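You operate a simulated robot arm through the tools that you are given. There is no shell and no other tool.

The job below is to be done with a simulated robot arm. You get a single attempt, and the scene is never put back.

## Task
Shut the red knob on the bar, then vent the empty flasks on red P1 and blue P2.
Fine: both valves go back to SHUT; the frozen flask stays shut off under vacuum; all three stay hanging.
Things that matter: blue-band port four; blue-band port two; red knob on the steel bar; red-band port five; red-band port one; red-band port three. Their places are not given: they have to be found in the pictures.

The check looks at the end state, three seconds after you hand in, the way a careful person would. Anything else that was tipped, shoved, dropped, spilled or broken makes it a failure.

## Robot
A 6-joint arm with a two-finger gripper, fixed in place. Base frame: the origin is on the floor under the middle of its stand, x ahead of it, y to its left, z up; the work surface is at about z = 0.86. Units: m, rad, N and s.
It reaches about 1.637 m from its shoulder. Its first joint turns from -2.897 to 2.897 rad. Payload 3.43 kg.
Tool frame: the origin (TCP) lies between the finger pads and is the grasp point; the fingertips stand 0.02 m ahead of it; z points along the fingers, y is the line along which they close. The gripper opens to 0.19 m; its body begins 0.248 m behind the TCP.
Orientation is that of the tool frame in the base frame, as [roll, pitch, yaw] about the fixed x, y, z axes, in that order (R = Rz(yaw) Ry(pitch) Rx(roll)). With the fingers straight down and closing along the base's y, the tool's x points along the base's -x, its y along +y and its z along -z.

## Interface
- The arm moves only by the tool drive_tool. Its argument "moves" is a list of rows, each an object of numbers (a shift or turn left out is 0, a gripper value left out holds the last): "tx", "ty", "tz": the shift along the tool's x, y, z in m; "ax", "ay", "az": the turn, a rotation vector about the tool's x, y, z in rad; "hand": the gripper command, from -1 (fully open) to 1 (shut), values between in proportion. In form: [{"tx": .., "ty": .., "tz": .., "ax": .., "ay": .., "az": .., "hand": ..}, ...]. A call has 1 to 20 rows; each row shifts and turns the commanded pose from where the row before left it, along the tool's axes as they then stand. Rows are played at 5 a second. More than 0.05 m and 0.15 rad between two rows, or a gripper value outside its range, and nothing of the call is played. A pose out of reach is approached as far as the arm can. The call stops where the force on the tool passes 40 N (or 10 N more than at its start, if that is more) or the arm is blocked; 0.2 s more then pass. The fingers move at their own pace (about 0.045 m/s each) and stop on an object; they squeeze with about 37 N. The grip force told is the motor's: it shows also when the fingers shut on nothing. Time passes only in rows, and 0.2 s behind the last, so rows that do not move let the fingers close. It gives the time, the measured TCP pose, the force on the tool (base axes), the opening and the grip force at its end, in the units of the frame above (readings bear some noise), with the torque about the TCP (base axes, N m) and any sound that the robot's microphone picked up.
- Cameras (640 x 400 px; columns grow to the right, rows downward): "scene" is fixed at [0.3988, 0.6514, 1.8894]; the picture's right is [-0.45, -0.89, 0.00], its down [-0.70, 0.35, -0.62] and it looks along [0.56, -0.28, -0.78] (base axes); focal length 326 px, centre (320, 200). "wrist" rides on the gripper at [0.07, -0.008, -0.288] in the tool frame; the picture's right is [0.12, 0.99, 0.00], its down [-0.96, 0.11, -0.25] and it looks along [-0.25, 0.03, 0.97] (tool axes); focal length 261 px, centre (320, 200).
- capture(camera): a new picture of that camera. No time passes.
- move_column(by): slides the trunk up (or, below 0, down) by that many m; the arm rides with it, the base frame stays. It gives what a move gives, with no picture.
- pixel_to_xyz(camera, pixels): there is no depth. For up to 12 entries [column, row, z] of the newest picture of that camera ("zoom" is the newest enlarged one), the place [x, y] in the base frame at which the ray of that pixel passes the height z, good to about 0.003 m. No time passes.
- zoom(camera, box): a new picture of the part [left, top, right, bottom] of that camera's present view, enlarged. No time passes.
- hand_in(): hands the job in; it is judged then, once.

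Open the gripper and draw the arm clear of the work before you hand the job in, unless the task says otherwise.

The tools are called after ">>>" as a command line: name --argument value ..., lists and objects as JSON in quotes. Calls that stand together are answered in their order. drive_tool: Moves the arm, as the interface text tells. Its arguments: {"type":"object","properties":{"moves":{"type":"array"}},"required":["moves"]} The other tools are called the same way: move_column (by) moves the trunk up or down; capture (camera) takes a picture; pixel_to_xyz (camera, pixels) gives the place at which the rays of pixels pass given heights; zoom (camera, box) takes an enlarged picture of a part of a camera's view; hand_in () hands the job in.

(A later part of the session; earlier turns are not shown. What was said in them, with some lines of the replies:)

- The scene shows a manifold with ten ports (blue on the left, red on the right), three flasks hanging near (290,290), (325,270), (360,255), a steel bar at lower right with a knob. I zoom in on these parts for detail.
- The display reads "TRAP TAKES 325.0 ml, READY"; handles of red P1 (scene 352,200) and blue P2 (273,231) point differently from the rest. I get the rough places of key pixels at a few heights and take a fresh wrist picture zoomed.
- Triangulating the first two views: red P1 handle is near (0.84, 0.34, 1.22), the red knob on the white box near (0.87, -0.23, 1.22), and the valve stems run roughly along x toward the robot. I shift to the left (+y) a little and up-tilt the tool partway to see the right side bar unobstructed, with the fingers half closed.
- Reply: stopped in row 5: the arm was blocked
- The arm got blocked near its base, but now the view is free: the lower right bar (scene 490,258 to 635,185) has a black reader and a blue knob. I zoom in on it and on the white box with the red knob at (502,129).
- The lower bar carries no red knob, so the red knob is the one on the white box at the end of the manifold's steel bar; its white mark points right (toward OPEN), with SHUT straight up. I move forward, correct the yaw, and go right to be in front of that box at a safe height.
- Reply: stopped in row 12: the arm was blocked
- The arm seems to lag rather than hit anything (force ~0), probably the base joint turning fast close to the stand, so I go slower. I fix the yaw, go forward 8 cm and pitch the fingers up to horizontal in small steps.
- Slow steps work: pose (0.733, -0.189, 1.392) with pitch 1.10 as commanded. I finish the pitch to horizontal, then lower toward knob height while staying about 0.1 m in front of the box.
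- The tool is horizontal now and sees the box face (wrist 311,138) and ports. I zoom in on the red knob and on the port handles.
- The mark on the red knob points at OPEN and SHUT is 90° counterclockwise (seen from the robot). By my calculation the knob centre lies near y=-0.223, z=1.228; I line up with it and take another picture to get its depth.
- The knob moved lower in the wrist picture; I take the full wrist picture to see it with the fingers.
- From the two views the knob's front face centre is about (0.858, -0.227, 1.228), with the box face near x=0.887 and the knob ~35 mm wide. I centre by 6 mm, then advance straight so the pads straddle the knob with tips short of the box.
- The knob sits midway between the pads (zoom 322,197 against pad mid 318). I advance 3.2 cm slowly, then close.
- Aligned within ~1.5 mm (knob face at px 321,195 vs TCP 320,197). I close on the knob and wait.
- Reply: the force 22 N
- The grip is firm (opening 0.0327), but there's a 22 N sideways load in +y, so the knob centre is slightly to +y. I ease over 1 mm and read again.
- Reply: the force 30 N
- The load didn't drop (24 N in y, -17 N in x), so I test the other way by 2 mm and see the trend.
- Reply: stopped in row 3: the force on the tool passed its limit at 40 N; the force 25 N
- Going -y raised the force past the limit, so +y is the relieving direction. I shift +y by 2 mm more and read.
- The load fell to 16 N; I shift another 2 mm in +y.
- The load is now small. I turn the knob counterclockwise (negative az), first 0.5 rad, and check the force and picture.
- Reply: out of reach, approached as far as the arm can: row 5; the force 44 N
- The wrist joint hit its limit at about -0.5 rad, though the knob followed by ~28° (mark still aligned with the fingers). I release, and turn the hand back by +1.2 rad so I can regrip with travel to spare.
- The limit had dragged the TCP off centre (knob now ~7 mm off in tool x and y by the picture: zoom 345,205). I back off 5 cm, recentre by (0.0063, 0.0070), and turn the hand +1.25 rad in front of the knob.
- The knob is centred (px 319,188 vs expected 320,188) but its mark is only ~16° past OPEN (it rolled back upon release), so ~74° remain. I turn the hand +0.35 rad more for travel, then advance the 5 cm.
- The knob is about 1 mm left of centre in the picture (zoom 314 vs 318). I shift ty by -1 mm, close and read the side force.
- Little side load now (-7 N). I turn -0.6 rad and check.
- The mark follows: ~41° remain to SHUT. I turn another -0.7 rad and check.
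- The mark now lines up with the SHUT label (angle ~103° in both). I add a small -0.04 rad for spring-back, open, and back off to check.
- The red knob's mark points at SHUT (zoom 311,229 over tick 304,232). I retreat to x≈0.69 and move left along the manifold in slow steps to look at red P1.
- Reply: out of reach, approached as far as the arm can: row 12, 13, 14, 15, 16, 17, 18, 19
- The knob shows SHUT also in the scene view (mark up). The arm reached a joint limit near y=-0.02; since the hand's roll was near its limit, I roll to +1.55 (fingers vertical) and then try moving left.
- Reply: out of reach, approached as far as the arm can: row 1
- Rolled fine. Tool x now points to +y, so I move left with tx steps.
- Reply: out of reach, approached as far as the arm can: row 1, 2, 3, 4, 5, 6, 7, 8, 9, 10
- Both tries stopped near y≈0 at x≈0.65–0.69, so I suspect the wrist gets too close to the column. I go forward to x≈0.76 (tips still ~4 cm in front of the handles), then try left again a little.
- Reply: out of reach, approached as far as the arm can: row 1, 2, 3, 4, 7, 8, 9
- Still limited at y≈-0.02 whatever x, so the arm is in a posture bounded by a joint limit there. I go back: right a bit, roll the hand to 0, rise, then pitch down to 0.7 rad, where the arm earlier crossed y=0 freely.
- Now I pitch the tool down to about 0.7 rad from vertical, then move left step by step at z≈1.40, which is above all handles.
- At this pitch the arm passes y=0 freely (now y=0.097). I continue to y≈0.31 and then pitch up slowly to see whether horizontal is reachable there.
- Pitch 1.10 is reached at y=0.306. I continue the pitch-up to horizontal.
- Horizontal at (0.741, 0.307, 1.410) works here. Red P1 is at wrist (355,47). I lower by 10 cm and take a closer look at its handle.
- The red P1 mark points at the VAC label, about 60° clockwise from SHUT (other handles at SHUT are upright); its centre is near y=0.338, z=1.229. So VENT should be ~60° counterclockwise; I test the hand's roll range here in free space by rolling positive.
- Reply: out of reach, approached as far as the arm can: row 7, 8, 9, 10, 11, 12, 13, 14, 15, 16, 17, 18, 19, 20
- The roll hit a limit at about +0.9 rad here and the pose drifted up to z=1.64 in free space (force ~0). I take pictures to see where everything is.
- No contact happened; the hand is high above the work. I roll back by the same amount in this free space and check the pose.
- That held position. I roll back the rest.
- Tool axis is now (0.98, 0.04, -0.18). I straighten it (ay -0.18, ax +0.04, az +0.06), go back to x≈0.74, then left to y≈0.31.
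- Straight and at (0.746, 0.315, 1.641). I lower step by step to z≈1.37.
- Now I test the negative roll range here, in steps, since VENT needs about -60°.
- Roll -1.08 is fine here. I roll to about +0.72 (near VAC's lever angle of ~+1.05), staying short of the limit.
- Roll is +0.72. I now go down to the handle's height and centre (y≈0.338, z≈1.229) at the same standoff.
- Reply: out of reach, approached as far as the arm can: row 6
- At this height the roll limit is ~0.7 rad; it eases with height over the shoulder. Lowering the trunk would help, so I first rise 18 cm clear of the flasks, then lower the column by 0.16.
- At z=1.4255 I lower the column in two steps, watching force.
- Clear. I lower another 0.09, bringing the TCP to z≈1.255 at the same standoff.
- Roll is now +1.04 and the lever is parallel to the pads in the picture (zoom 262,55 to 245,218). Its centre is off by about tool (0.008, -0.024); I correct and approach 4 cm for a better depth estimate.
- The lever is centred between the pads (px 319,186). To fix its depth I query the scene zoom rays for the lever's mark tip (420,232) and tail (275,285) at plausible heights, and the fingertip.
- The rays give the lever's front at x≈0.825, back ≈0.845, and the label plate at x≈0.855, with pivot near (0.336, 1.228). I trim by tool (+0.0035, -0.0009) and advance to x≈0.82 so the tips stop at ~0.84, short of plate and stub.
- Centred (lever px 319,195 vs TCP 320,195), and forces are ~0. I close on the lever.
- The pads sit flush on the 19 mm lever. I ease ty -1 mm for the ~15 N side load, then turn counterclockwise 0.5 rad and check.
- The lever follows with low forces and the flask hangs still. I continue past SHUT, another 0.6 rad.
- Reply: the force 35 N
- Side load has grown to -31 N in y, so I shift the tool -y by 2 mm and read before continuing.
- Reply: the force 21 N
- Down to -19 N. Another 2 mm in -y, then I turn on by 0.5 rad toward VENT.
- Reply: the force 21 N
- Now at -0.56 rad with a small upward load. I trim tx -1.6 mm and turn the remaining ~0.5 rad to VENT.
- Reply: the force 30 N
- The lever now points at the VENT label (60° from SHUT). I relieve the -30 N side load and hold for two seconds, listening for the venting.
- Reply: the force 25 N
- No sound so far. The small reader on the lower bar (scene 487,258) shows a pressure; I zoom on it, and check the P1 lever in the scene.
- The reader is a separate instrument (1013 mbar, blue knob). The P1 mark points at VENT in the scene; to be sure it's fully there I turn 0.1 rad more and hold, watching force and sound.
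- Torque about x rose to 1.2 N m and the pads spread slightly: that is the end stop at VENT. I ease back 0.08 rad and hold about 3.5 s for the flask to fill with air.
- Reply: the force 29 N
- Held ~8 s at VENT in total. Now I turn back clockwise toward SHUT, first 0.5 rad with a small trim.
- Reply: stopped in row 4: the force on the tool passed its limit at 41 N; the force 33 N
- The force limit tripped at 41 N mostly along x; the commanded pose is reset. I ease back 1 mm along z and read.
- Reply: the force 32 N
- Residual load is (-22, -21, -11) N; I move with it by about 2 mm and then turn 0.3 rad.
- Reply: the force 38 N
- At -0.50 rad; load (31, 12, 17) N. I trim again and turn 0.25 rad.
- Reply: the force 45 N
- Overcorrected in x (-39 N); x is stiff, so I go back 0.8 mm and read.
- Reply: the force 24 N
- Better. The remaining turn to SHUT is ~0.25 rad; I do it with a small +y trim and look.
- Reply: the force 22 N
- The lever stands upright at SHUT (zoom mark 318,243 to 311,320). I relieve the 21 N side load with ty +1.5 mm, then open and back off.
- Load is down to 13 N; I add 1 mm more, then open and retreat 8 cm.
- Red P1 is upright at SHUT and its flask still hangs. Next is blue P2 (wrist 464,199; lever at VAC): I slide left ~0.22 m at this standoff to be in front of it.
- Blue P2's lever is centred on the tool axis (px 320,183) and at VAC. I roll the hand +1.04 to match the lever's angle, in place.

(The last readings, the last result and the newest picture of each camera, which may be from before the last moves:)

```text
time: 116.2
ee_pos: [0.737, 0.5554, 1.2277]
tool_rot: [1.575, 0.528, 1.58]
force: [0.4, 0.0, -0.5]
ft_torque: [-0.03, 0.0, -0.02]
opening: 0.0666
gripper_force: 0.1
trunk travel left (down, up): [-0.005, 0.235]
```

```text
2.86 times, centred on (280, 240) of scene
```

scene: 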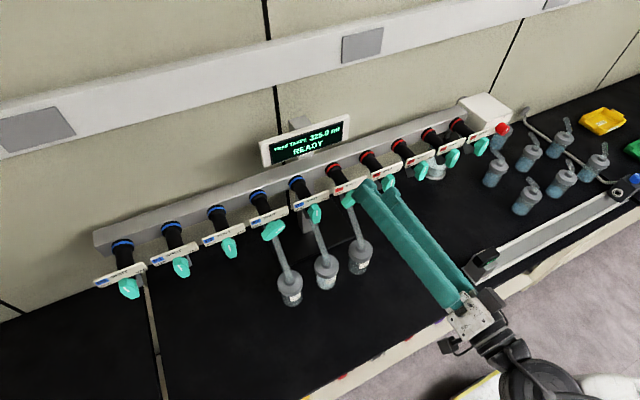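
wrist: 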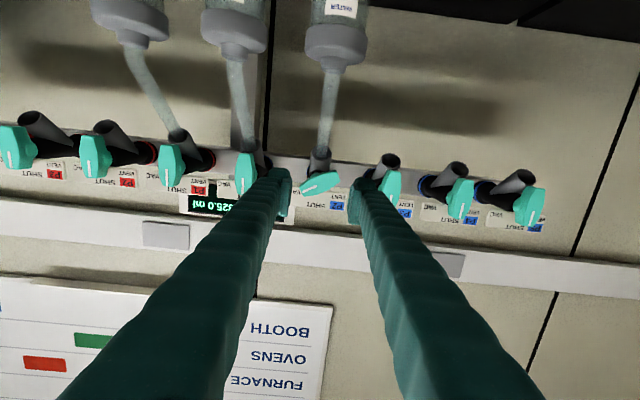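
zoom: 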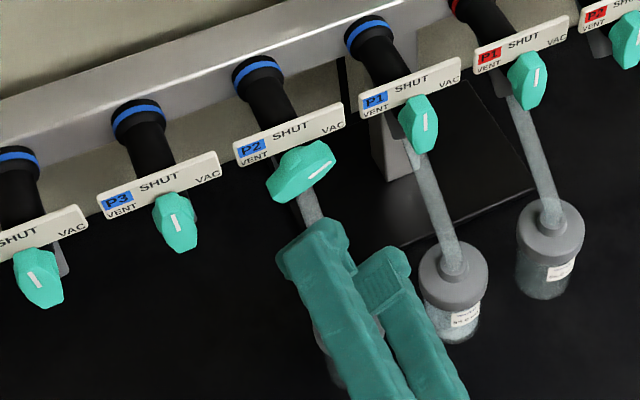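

The lever is parallel to the pads and centred within ~1.5 mm (px 321,183). I trim ty +1.5 mm and advance 6 cm.

>>> drive_tool --moves '[{"ty": 0.0015}, {"tz": 0.02}, {"tz": 0.02}, {"tz": 0.02}, {}]'

>>> zoom --camera "wrist" --box '[240, 140, 400, 240]'

```text
time: 117.4
ee_pos: [0.7967, 0.5558, 1.2277]
tool_rot: [1.574, 0.529, 1.579]
force: [-0.4, -0.5, 0.9]
ft_torque: [-0.01, 0.01, 0.05]
opening: 0.0664
gripper_force: 0.1
trunk travel left (down, up): [-0.005, 0.235]
```

```text
4.00 times, centred on (320, 190) of wrist
```

zoom: 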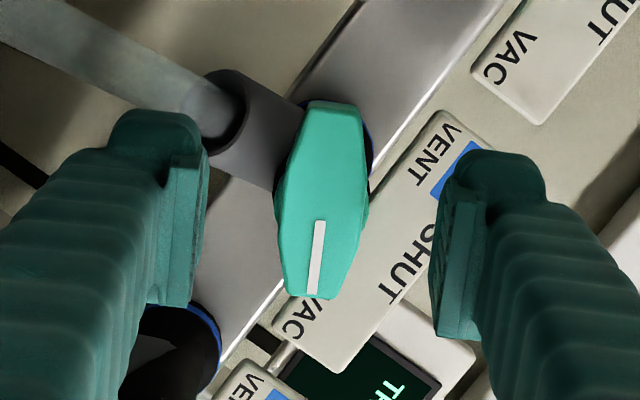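

Centred within ~1 mm. I advance the last 2.3 cm (tips at ~0.84) and close.

>>> drive_tool --moves '[{"tz": 0.012}, {"tz": 0.011}, {}, {"hand": 1}, {}, {}, {}]'

>>> zoom --camera "wrist" --box '[240, 140, 400, 240]'

>>> zoom --camera "scene" --box '[220, 190, 316, 250]'

```text
time: 119.0
ee_pos: [0.8202, 0.5552, 1.2285]
tool_rot: [1.575, 0.527, 1.58]
force: [5.0, 4.3, 5.0]
ft_torque: [0.0, -0.06, 0.05]
opening: 0.0189
gripper_force: 37.1
trunk travel left (down, up): [-0.005, 0.235]
```

```text
4.00 times, centred on (320, 190) of wrist
```

zoom: 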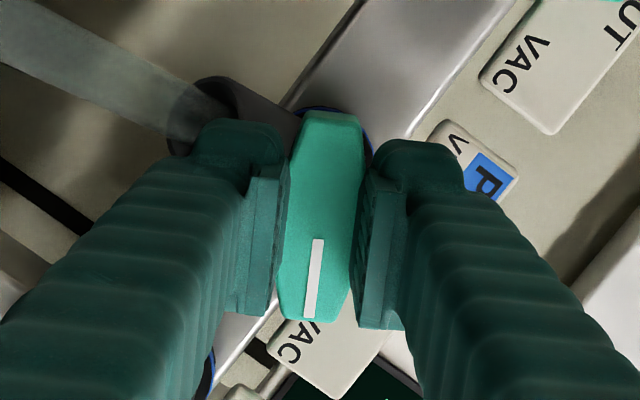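

```text
6.67 times, centred on (268, 220) of scene
```

zoom: 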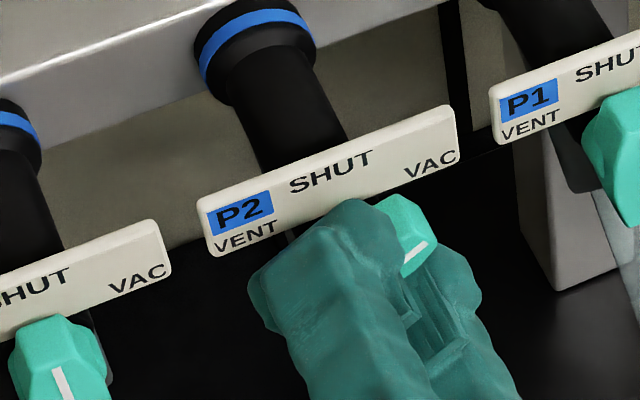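

Grip is good with low load. To keep side loads small I loosen the grip slightly (about 22 mm, a loose fork around the 19 mm lever) and turn counterclockwise 0.5 rad.

>>> drive_tool --moves '[{"hand": 0.77}, {}, {"az": -0.1}, {"az": -0.1}, {"az": -0.1}, {"az": -0.1}, {"az": -0.1}, {}]'

>>> zoom --camera "wrist" --box '[240, 140, 400, 240]'

```text
time: 120.8
ee_pos: [0.8208, 0.5556, 1.2283]
tool_rot: [1.576, 1.03, 1.583]
force: [0.7, -2.4, -1.7]
ft_torque: [0.01, 0.02, -0.01]
opening: 0.023
gripper_force: 0.9
trunk travel left (down, up): [-0.005, 0.235]
```

```text
4.00 times, centred on (320, 190) of wrist
```

zoom: 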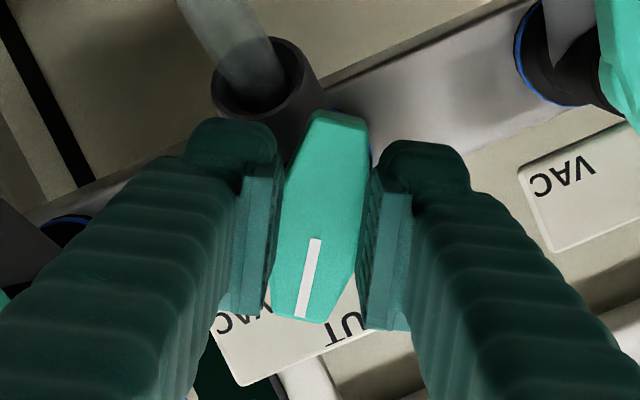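

The fork turns the lever with only ~3 N load, lagging a few degrees. I continue 0.8 rad.

>>> drive_tool --moves '[{"az": -0.1}, {"az": -0.1}, {"az": -0.1}, {"az": -0.1}, {"az": -0.1}, {"az": -0.1}, {"az": -0.1}, {"az": -0.1}, {}]'

>>> zoom --camera "wrist" --box '[240, 140, 400, 240]'

```text
time: 122.8
ee_pos: [0.8204, 0.5561, 1.2294]
tool_rot: [-1.582, 1.313, -1.574]
force: [1.7, -4.7, 1.9]
ft_torque: [0.07, 0.06, 0.0]
opening: 0.0245
gripper_force: 2.6
trunk travel left (down, up): [-0.005, 0.235]
```

```text
4.00 times, centred on (320, 190) of wrist
```

zoom: 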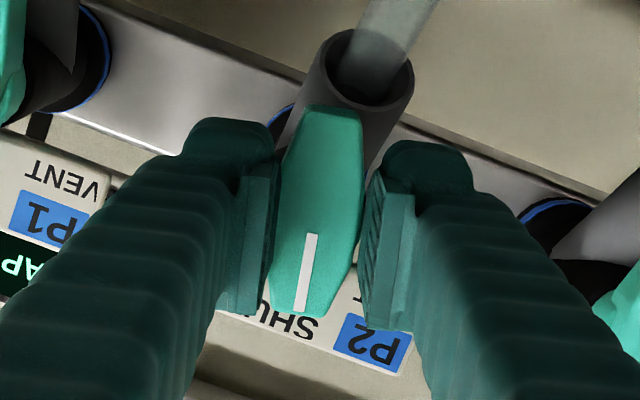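

Passing SHUT with low forces. I continue 0.85 rad toward VENT.

>>> drive_tool --moves '[{"az": -0.1}, {"az": -0.1}, {"az": -0.1}, {"az": -0.1}, {"az": -0.1}, {"az": -0.1}, {"az": -0.1}, {"az": -0.1}, {"az": -0.05}, {}]'

>>> zoom --camera "wrist" --box '[240, 140, 400, 240]'

```text
time: 125.0
ee_pos: [0.8207, 0.5541, 1.2283]
tool_rot: [-1.575, 0.462, -1.566]
force: [0.2, -2.8, 2.6]
ft_torque: [0.07, -0.04, -0.02]
opening: 0.0238
gripper_force: 1.8
trunk travel left (down, up): [-0.005, 0.235]
```

```text
4.00 times, centred on (320, 190) of wrist
```

zoom: 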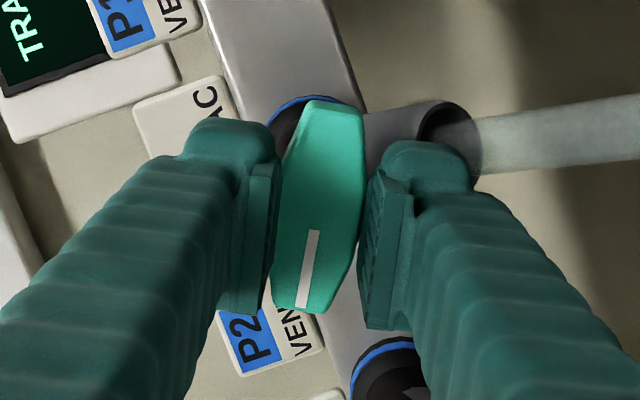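

The lever is ~60° from SHUT now. I push slightly more to feel the stop.

>>> drive_tool --moves '[{"az": -0.04}, {"az": -0.04}, {"az": -0.04}, {}]'

>>> zoom --camera "wrist" --box '[240, 140, 400, 240]'

>>> zoom --camera "scene" --box '[220, 190, 316, 250]'

```text
time: 126.0
ee_pos: [0.8194, 0.5553, 1.2286]
tool_rot: [-1.574, 0.344, -1.565]
force: [-0.8, -6.2, 5.7]
ft_torque: [0.18, -0.03, -0.09]
opening: 0.026
gripper_force: 3.8
trunk travel left (down, up): [-0.005, 0.235]
```

```text
4.00 times, centred on (320, 190) of wrist
```

zoom: 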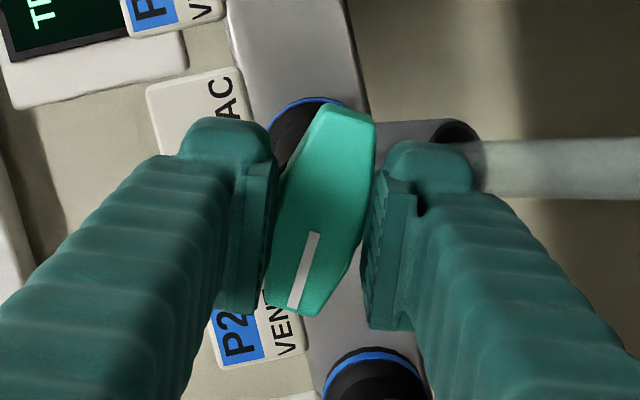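

```text
6.67 times, centred on (268, 220) of scene
```

zoom: 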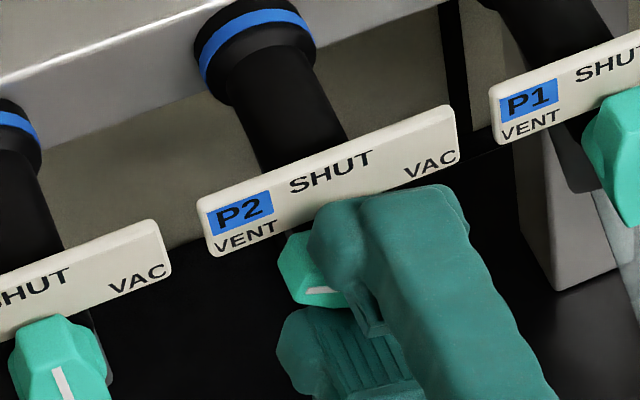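

The hand turned while the lever stayed (opening pushed to 0.026): it is at the VENT stop. I ease back 0.08 rad (within the slack) and hold about 4 s.

>>> drive_tool --moves '[{"az": 0.04}, {"az": 0.02}, {}, {}, {}, {}, {}, {}, {}, {}, {}, {}, {}, {}, {}, {}, {}, {}, {}, {}]'

>>> drive_tool --moves '[{}, {}, {}, {}, {}, {}, {}, {}, {}, {}, {}, {}, {}, {}, {}, {}, {}, {}, {}, {}]'

>>> zoom --camera "wrist" --box '[240, 140, 400, 240]'

>>> capture --camera "wrist"

```text
time: 130.2
ee_pos: [0.8193, 0.5557, 1.2278]
tool_rot: [-1.573, 0.405, -1.565]
force: [0.3, -3.1, 6.1]
ft_torque: [0.09, -0.06, -0.02]
opening: 0.0254
gripper_force: 3.0
trunk travel left (down, up): [-0.005, 0.235]
```

```text
time: 134.4
ee_pos: [0.8207, 0.5556, 1.2283]
tool_rot: [-1.573, 0.404, -1.565]
force: [-0.5, -5.1, 4.7]
ft_torque: [0.12, -0.05, 0.0]
opening: 0.0254
gripper_force: 3.0
trunk travel left (down, up): [-0.005, 0.235]
```

```text
4.00 times, centred on (320, 190) of wrist
```

zoom: 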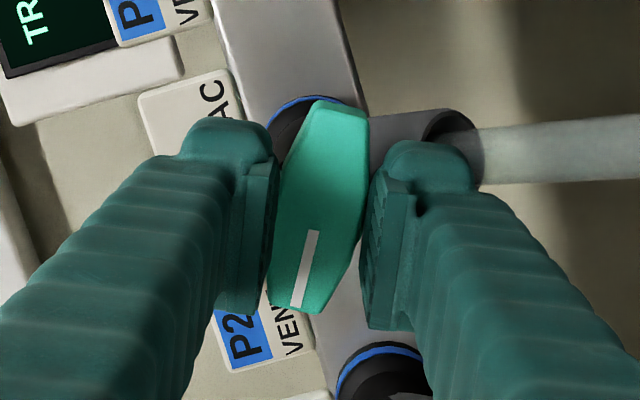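

```text
taken
```

wrist: 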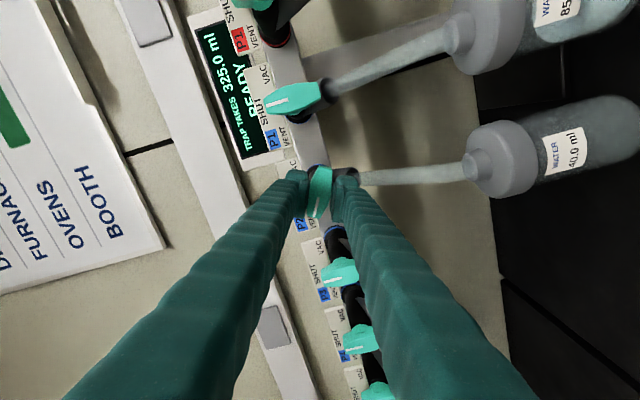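

Held ~9 s at VENT, flask hanging. I turn back clockwise 1.17 rad to SHUT with the fork.

>>> drive_tool --moves '[{"az": 0.1}, {"az": 0.1}, {"az": 0.1}, {"az": 0.1}, {"az": 0.1}, {"az": 0.1}, {"az": 0.1}, {"az": 0.1}, {"az": 0.1}, {"az": 0.1}, {"az": 0.1}, {"az": 0.066}, {}]'

>>> zoom --camera "wrist" --box '[240, 140, 400, 240]'

```text
time: 137.2
ee_pos: [0.8193, 0.5577, 1.2283]
tool_rot: [3.062, 1.567, 3.07]
force: [-2.1, -4.0, 0.8]
ft_torque: [-0.02, 0.0, -0.08]
opening: 0.0244
gripper_force: 2.4
trunk travel left (down, up): [-0.005, 0.235]
```

```text
4.00 times, centred on (320, 190) of wrist
```

zoom: 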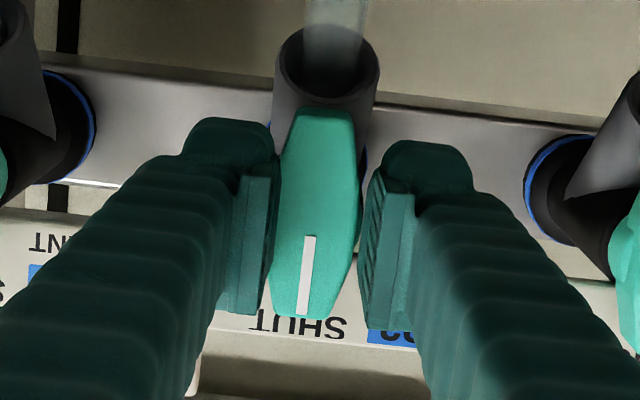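

The P2 mark is upright over SHUT (zoom 309,237 to 302,313, ~95°, same as other shut handles). I open and back off.

>>> drive_tool --moves '[{"hand": 0.3}, {}, {}, {}, {"tz": -0.02}, {"tz": -0.02}, {"tz": -0.02}, {"tz": -0.02}, {}]'

>>> capture --camera "wrist"

>>> zoom --camera "wrist" --box '[220, 120, 420, 245]'

>>> zoom --camera "scene" --box '[200, 170, 400, 310]'

```text
time: 139.2
ee_pos: [0.7394, 0.5572, 1.2298]
tool_rot: [-2.754, 1.567, -2.747]
force: [0.8, 1.0, 0.7]
ft_torque: [-0.02, -0.03, -0.03]
opening: 0.0663
gripper_force: 0.1
trunk travel left (down, up): [-0.005, 0.235]
```

```text
taken
```

wrist: 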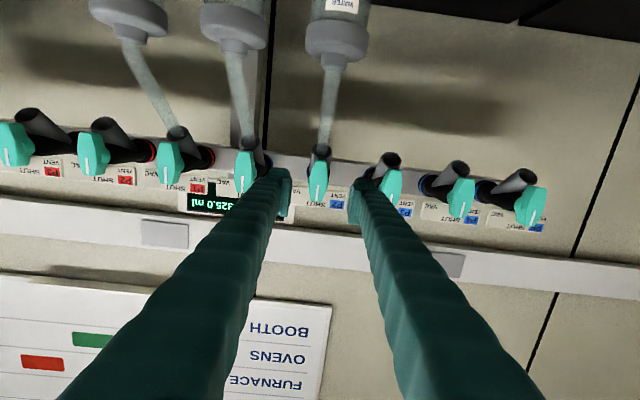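

```text
3.20 times, centred on (320, 182) of wrist
```

zoom: 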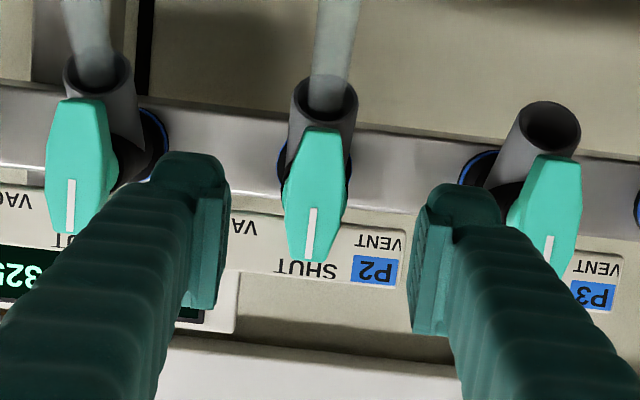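

```text
2.86 times, centred on (300, 240) of scene
```

zoom: 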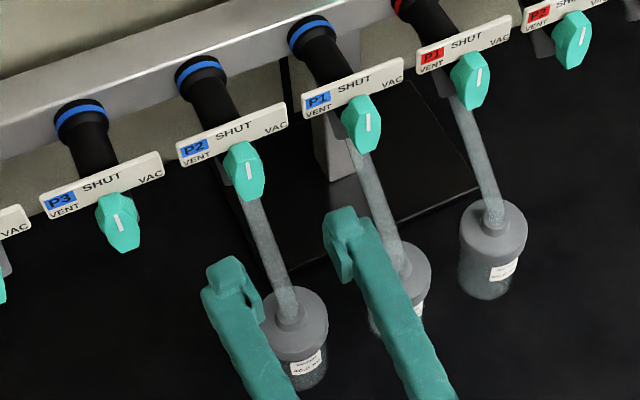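

Blue P2 is at SHUT, red P1 at SHUT, blue P1 untouched, all three flasks hanging. I rise 15 cm, back off a little and open the gripper fully.

>>> drive_tool --moves '[{"tx": -0.03}, {"tx": -0.03}, {"tx": -0.03}, {"tx": -0.03}, {"tx": -0.03}, {"tz": -0.02}, {"tz": -0.02}, {"hand": -1}, {}, {}, {}, {}, {}, {}, {}, {}]'

>>> move_column --by 0.15

>>> capture --camera "scene"

>>> zoom --camera "scene" --box '[460, 85, 556, 145]'

>>> zoom --camera "scene" --box '[240, 110, 400, 310]'

```text
time: 142.6
ee_pos: [0.6988, 0.5565, 1.3801]
tool_rot: [-2.788, 1.567, -2.783]
force: [-1.1, -0.7, -0.3]
ft_torque: [0.01, -0.01, 0.0]
opening: 0.1899
gripper_force: 0.1
trunk travel left (down, up): [-0.005, 0.235]
```

```text
time: 144.3
ee_pos: [0.6985, 0.5571, 1.5285]
tool_rot: [-2.777, 1.566, -2.77]
force: [-0.2, 0.1, -0.1]
ft_torque: [0.02, 0.01, 0.0]
opening: 0.19
gripper_force: 0.0
trunk travel left (down, up): [-0.155, 0.085]
```

```text
taken
```

scene: 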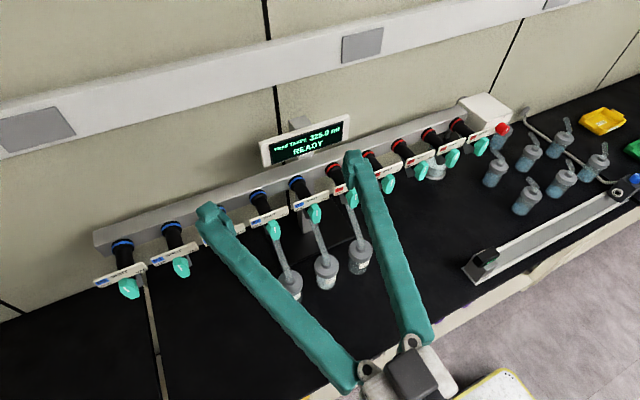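

```text
6.67 times, centred on (508, 115) of scene
```

zoom: 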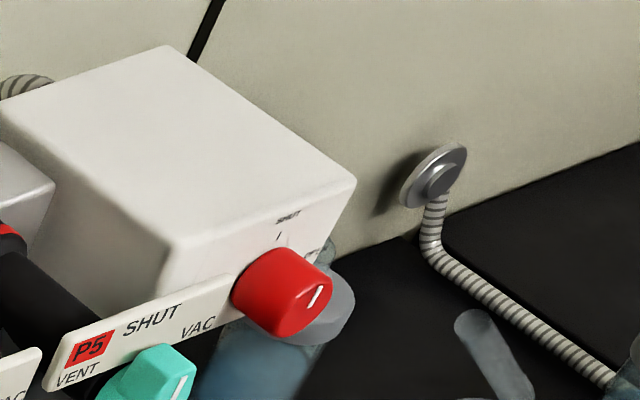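

```text
2.00 times, centred on (320, 210) of scene
```

zoom: 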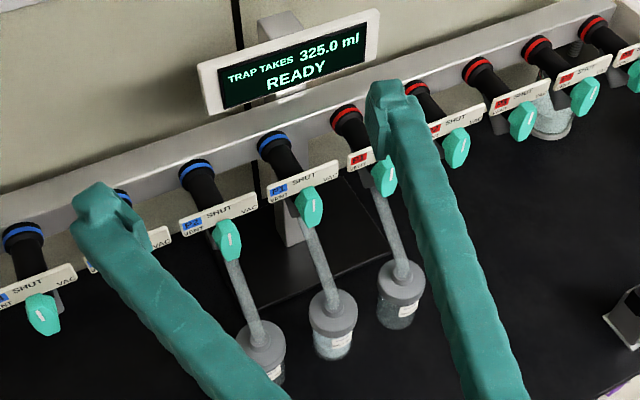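

The red knob mark stands at SHUT, red P1 and blue P2 are upright at SHUT, blue P1 is untouched, and all three flasks hang; the gripper is open and 30 cm above the handles. I hand in.

>>> hand_in

```text
The job is handed in.
```

I shut the red knob first, then turned red P1 and blue P2 to VENT in turn and returned both to SHUT. I've handed the job in. I could not directly confirm that the two flasks let air in: there was no venting sound, and nothing in view shows flask pressure.

- **Red knob:** its mark now points at SHUT. It slipped back partway on the first grip, so I regripped it and finished the turn before touching either valve.
- **Red P1:** turned to the VENT stop, held about 8 seconds, then returned to SHUT. One turn briefly tripped the 40 N force limit; I eased off and finished it. The last pictures show the lever upright and nothing damaged.
- **Blue P2:** turned to the VENT stop, held about 9 seconds, then returned to SHUT with low forces throughout.
- **Frozen flask on blue P1:** I never touched its valve, which stayed at SHUT the whole time.

In the last pictures all three flasks were still hanging and nothing else had been moved. The gripper is open and about 30 cm above the handles.
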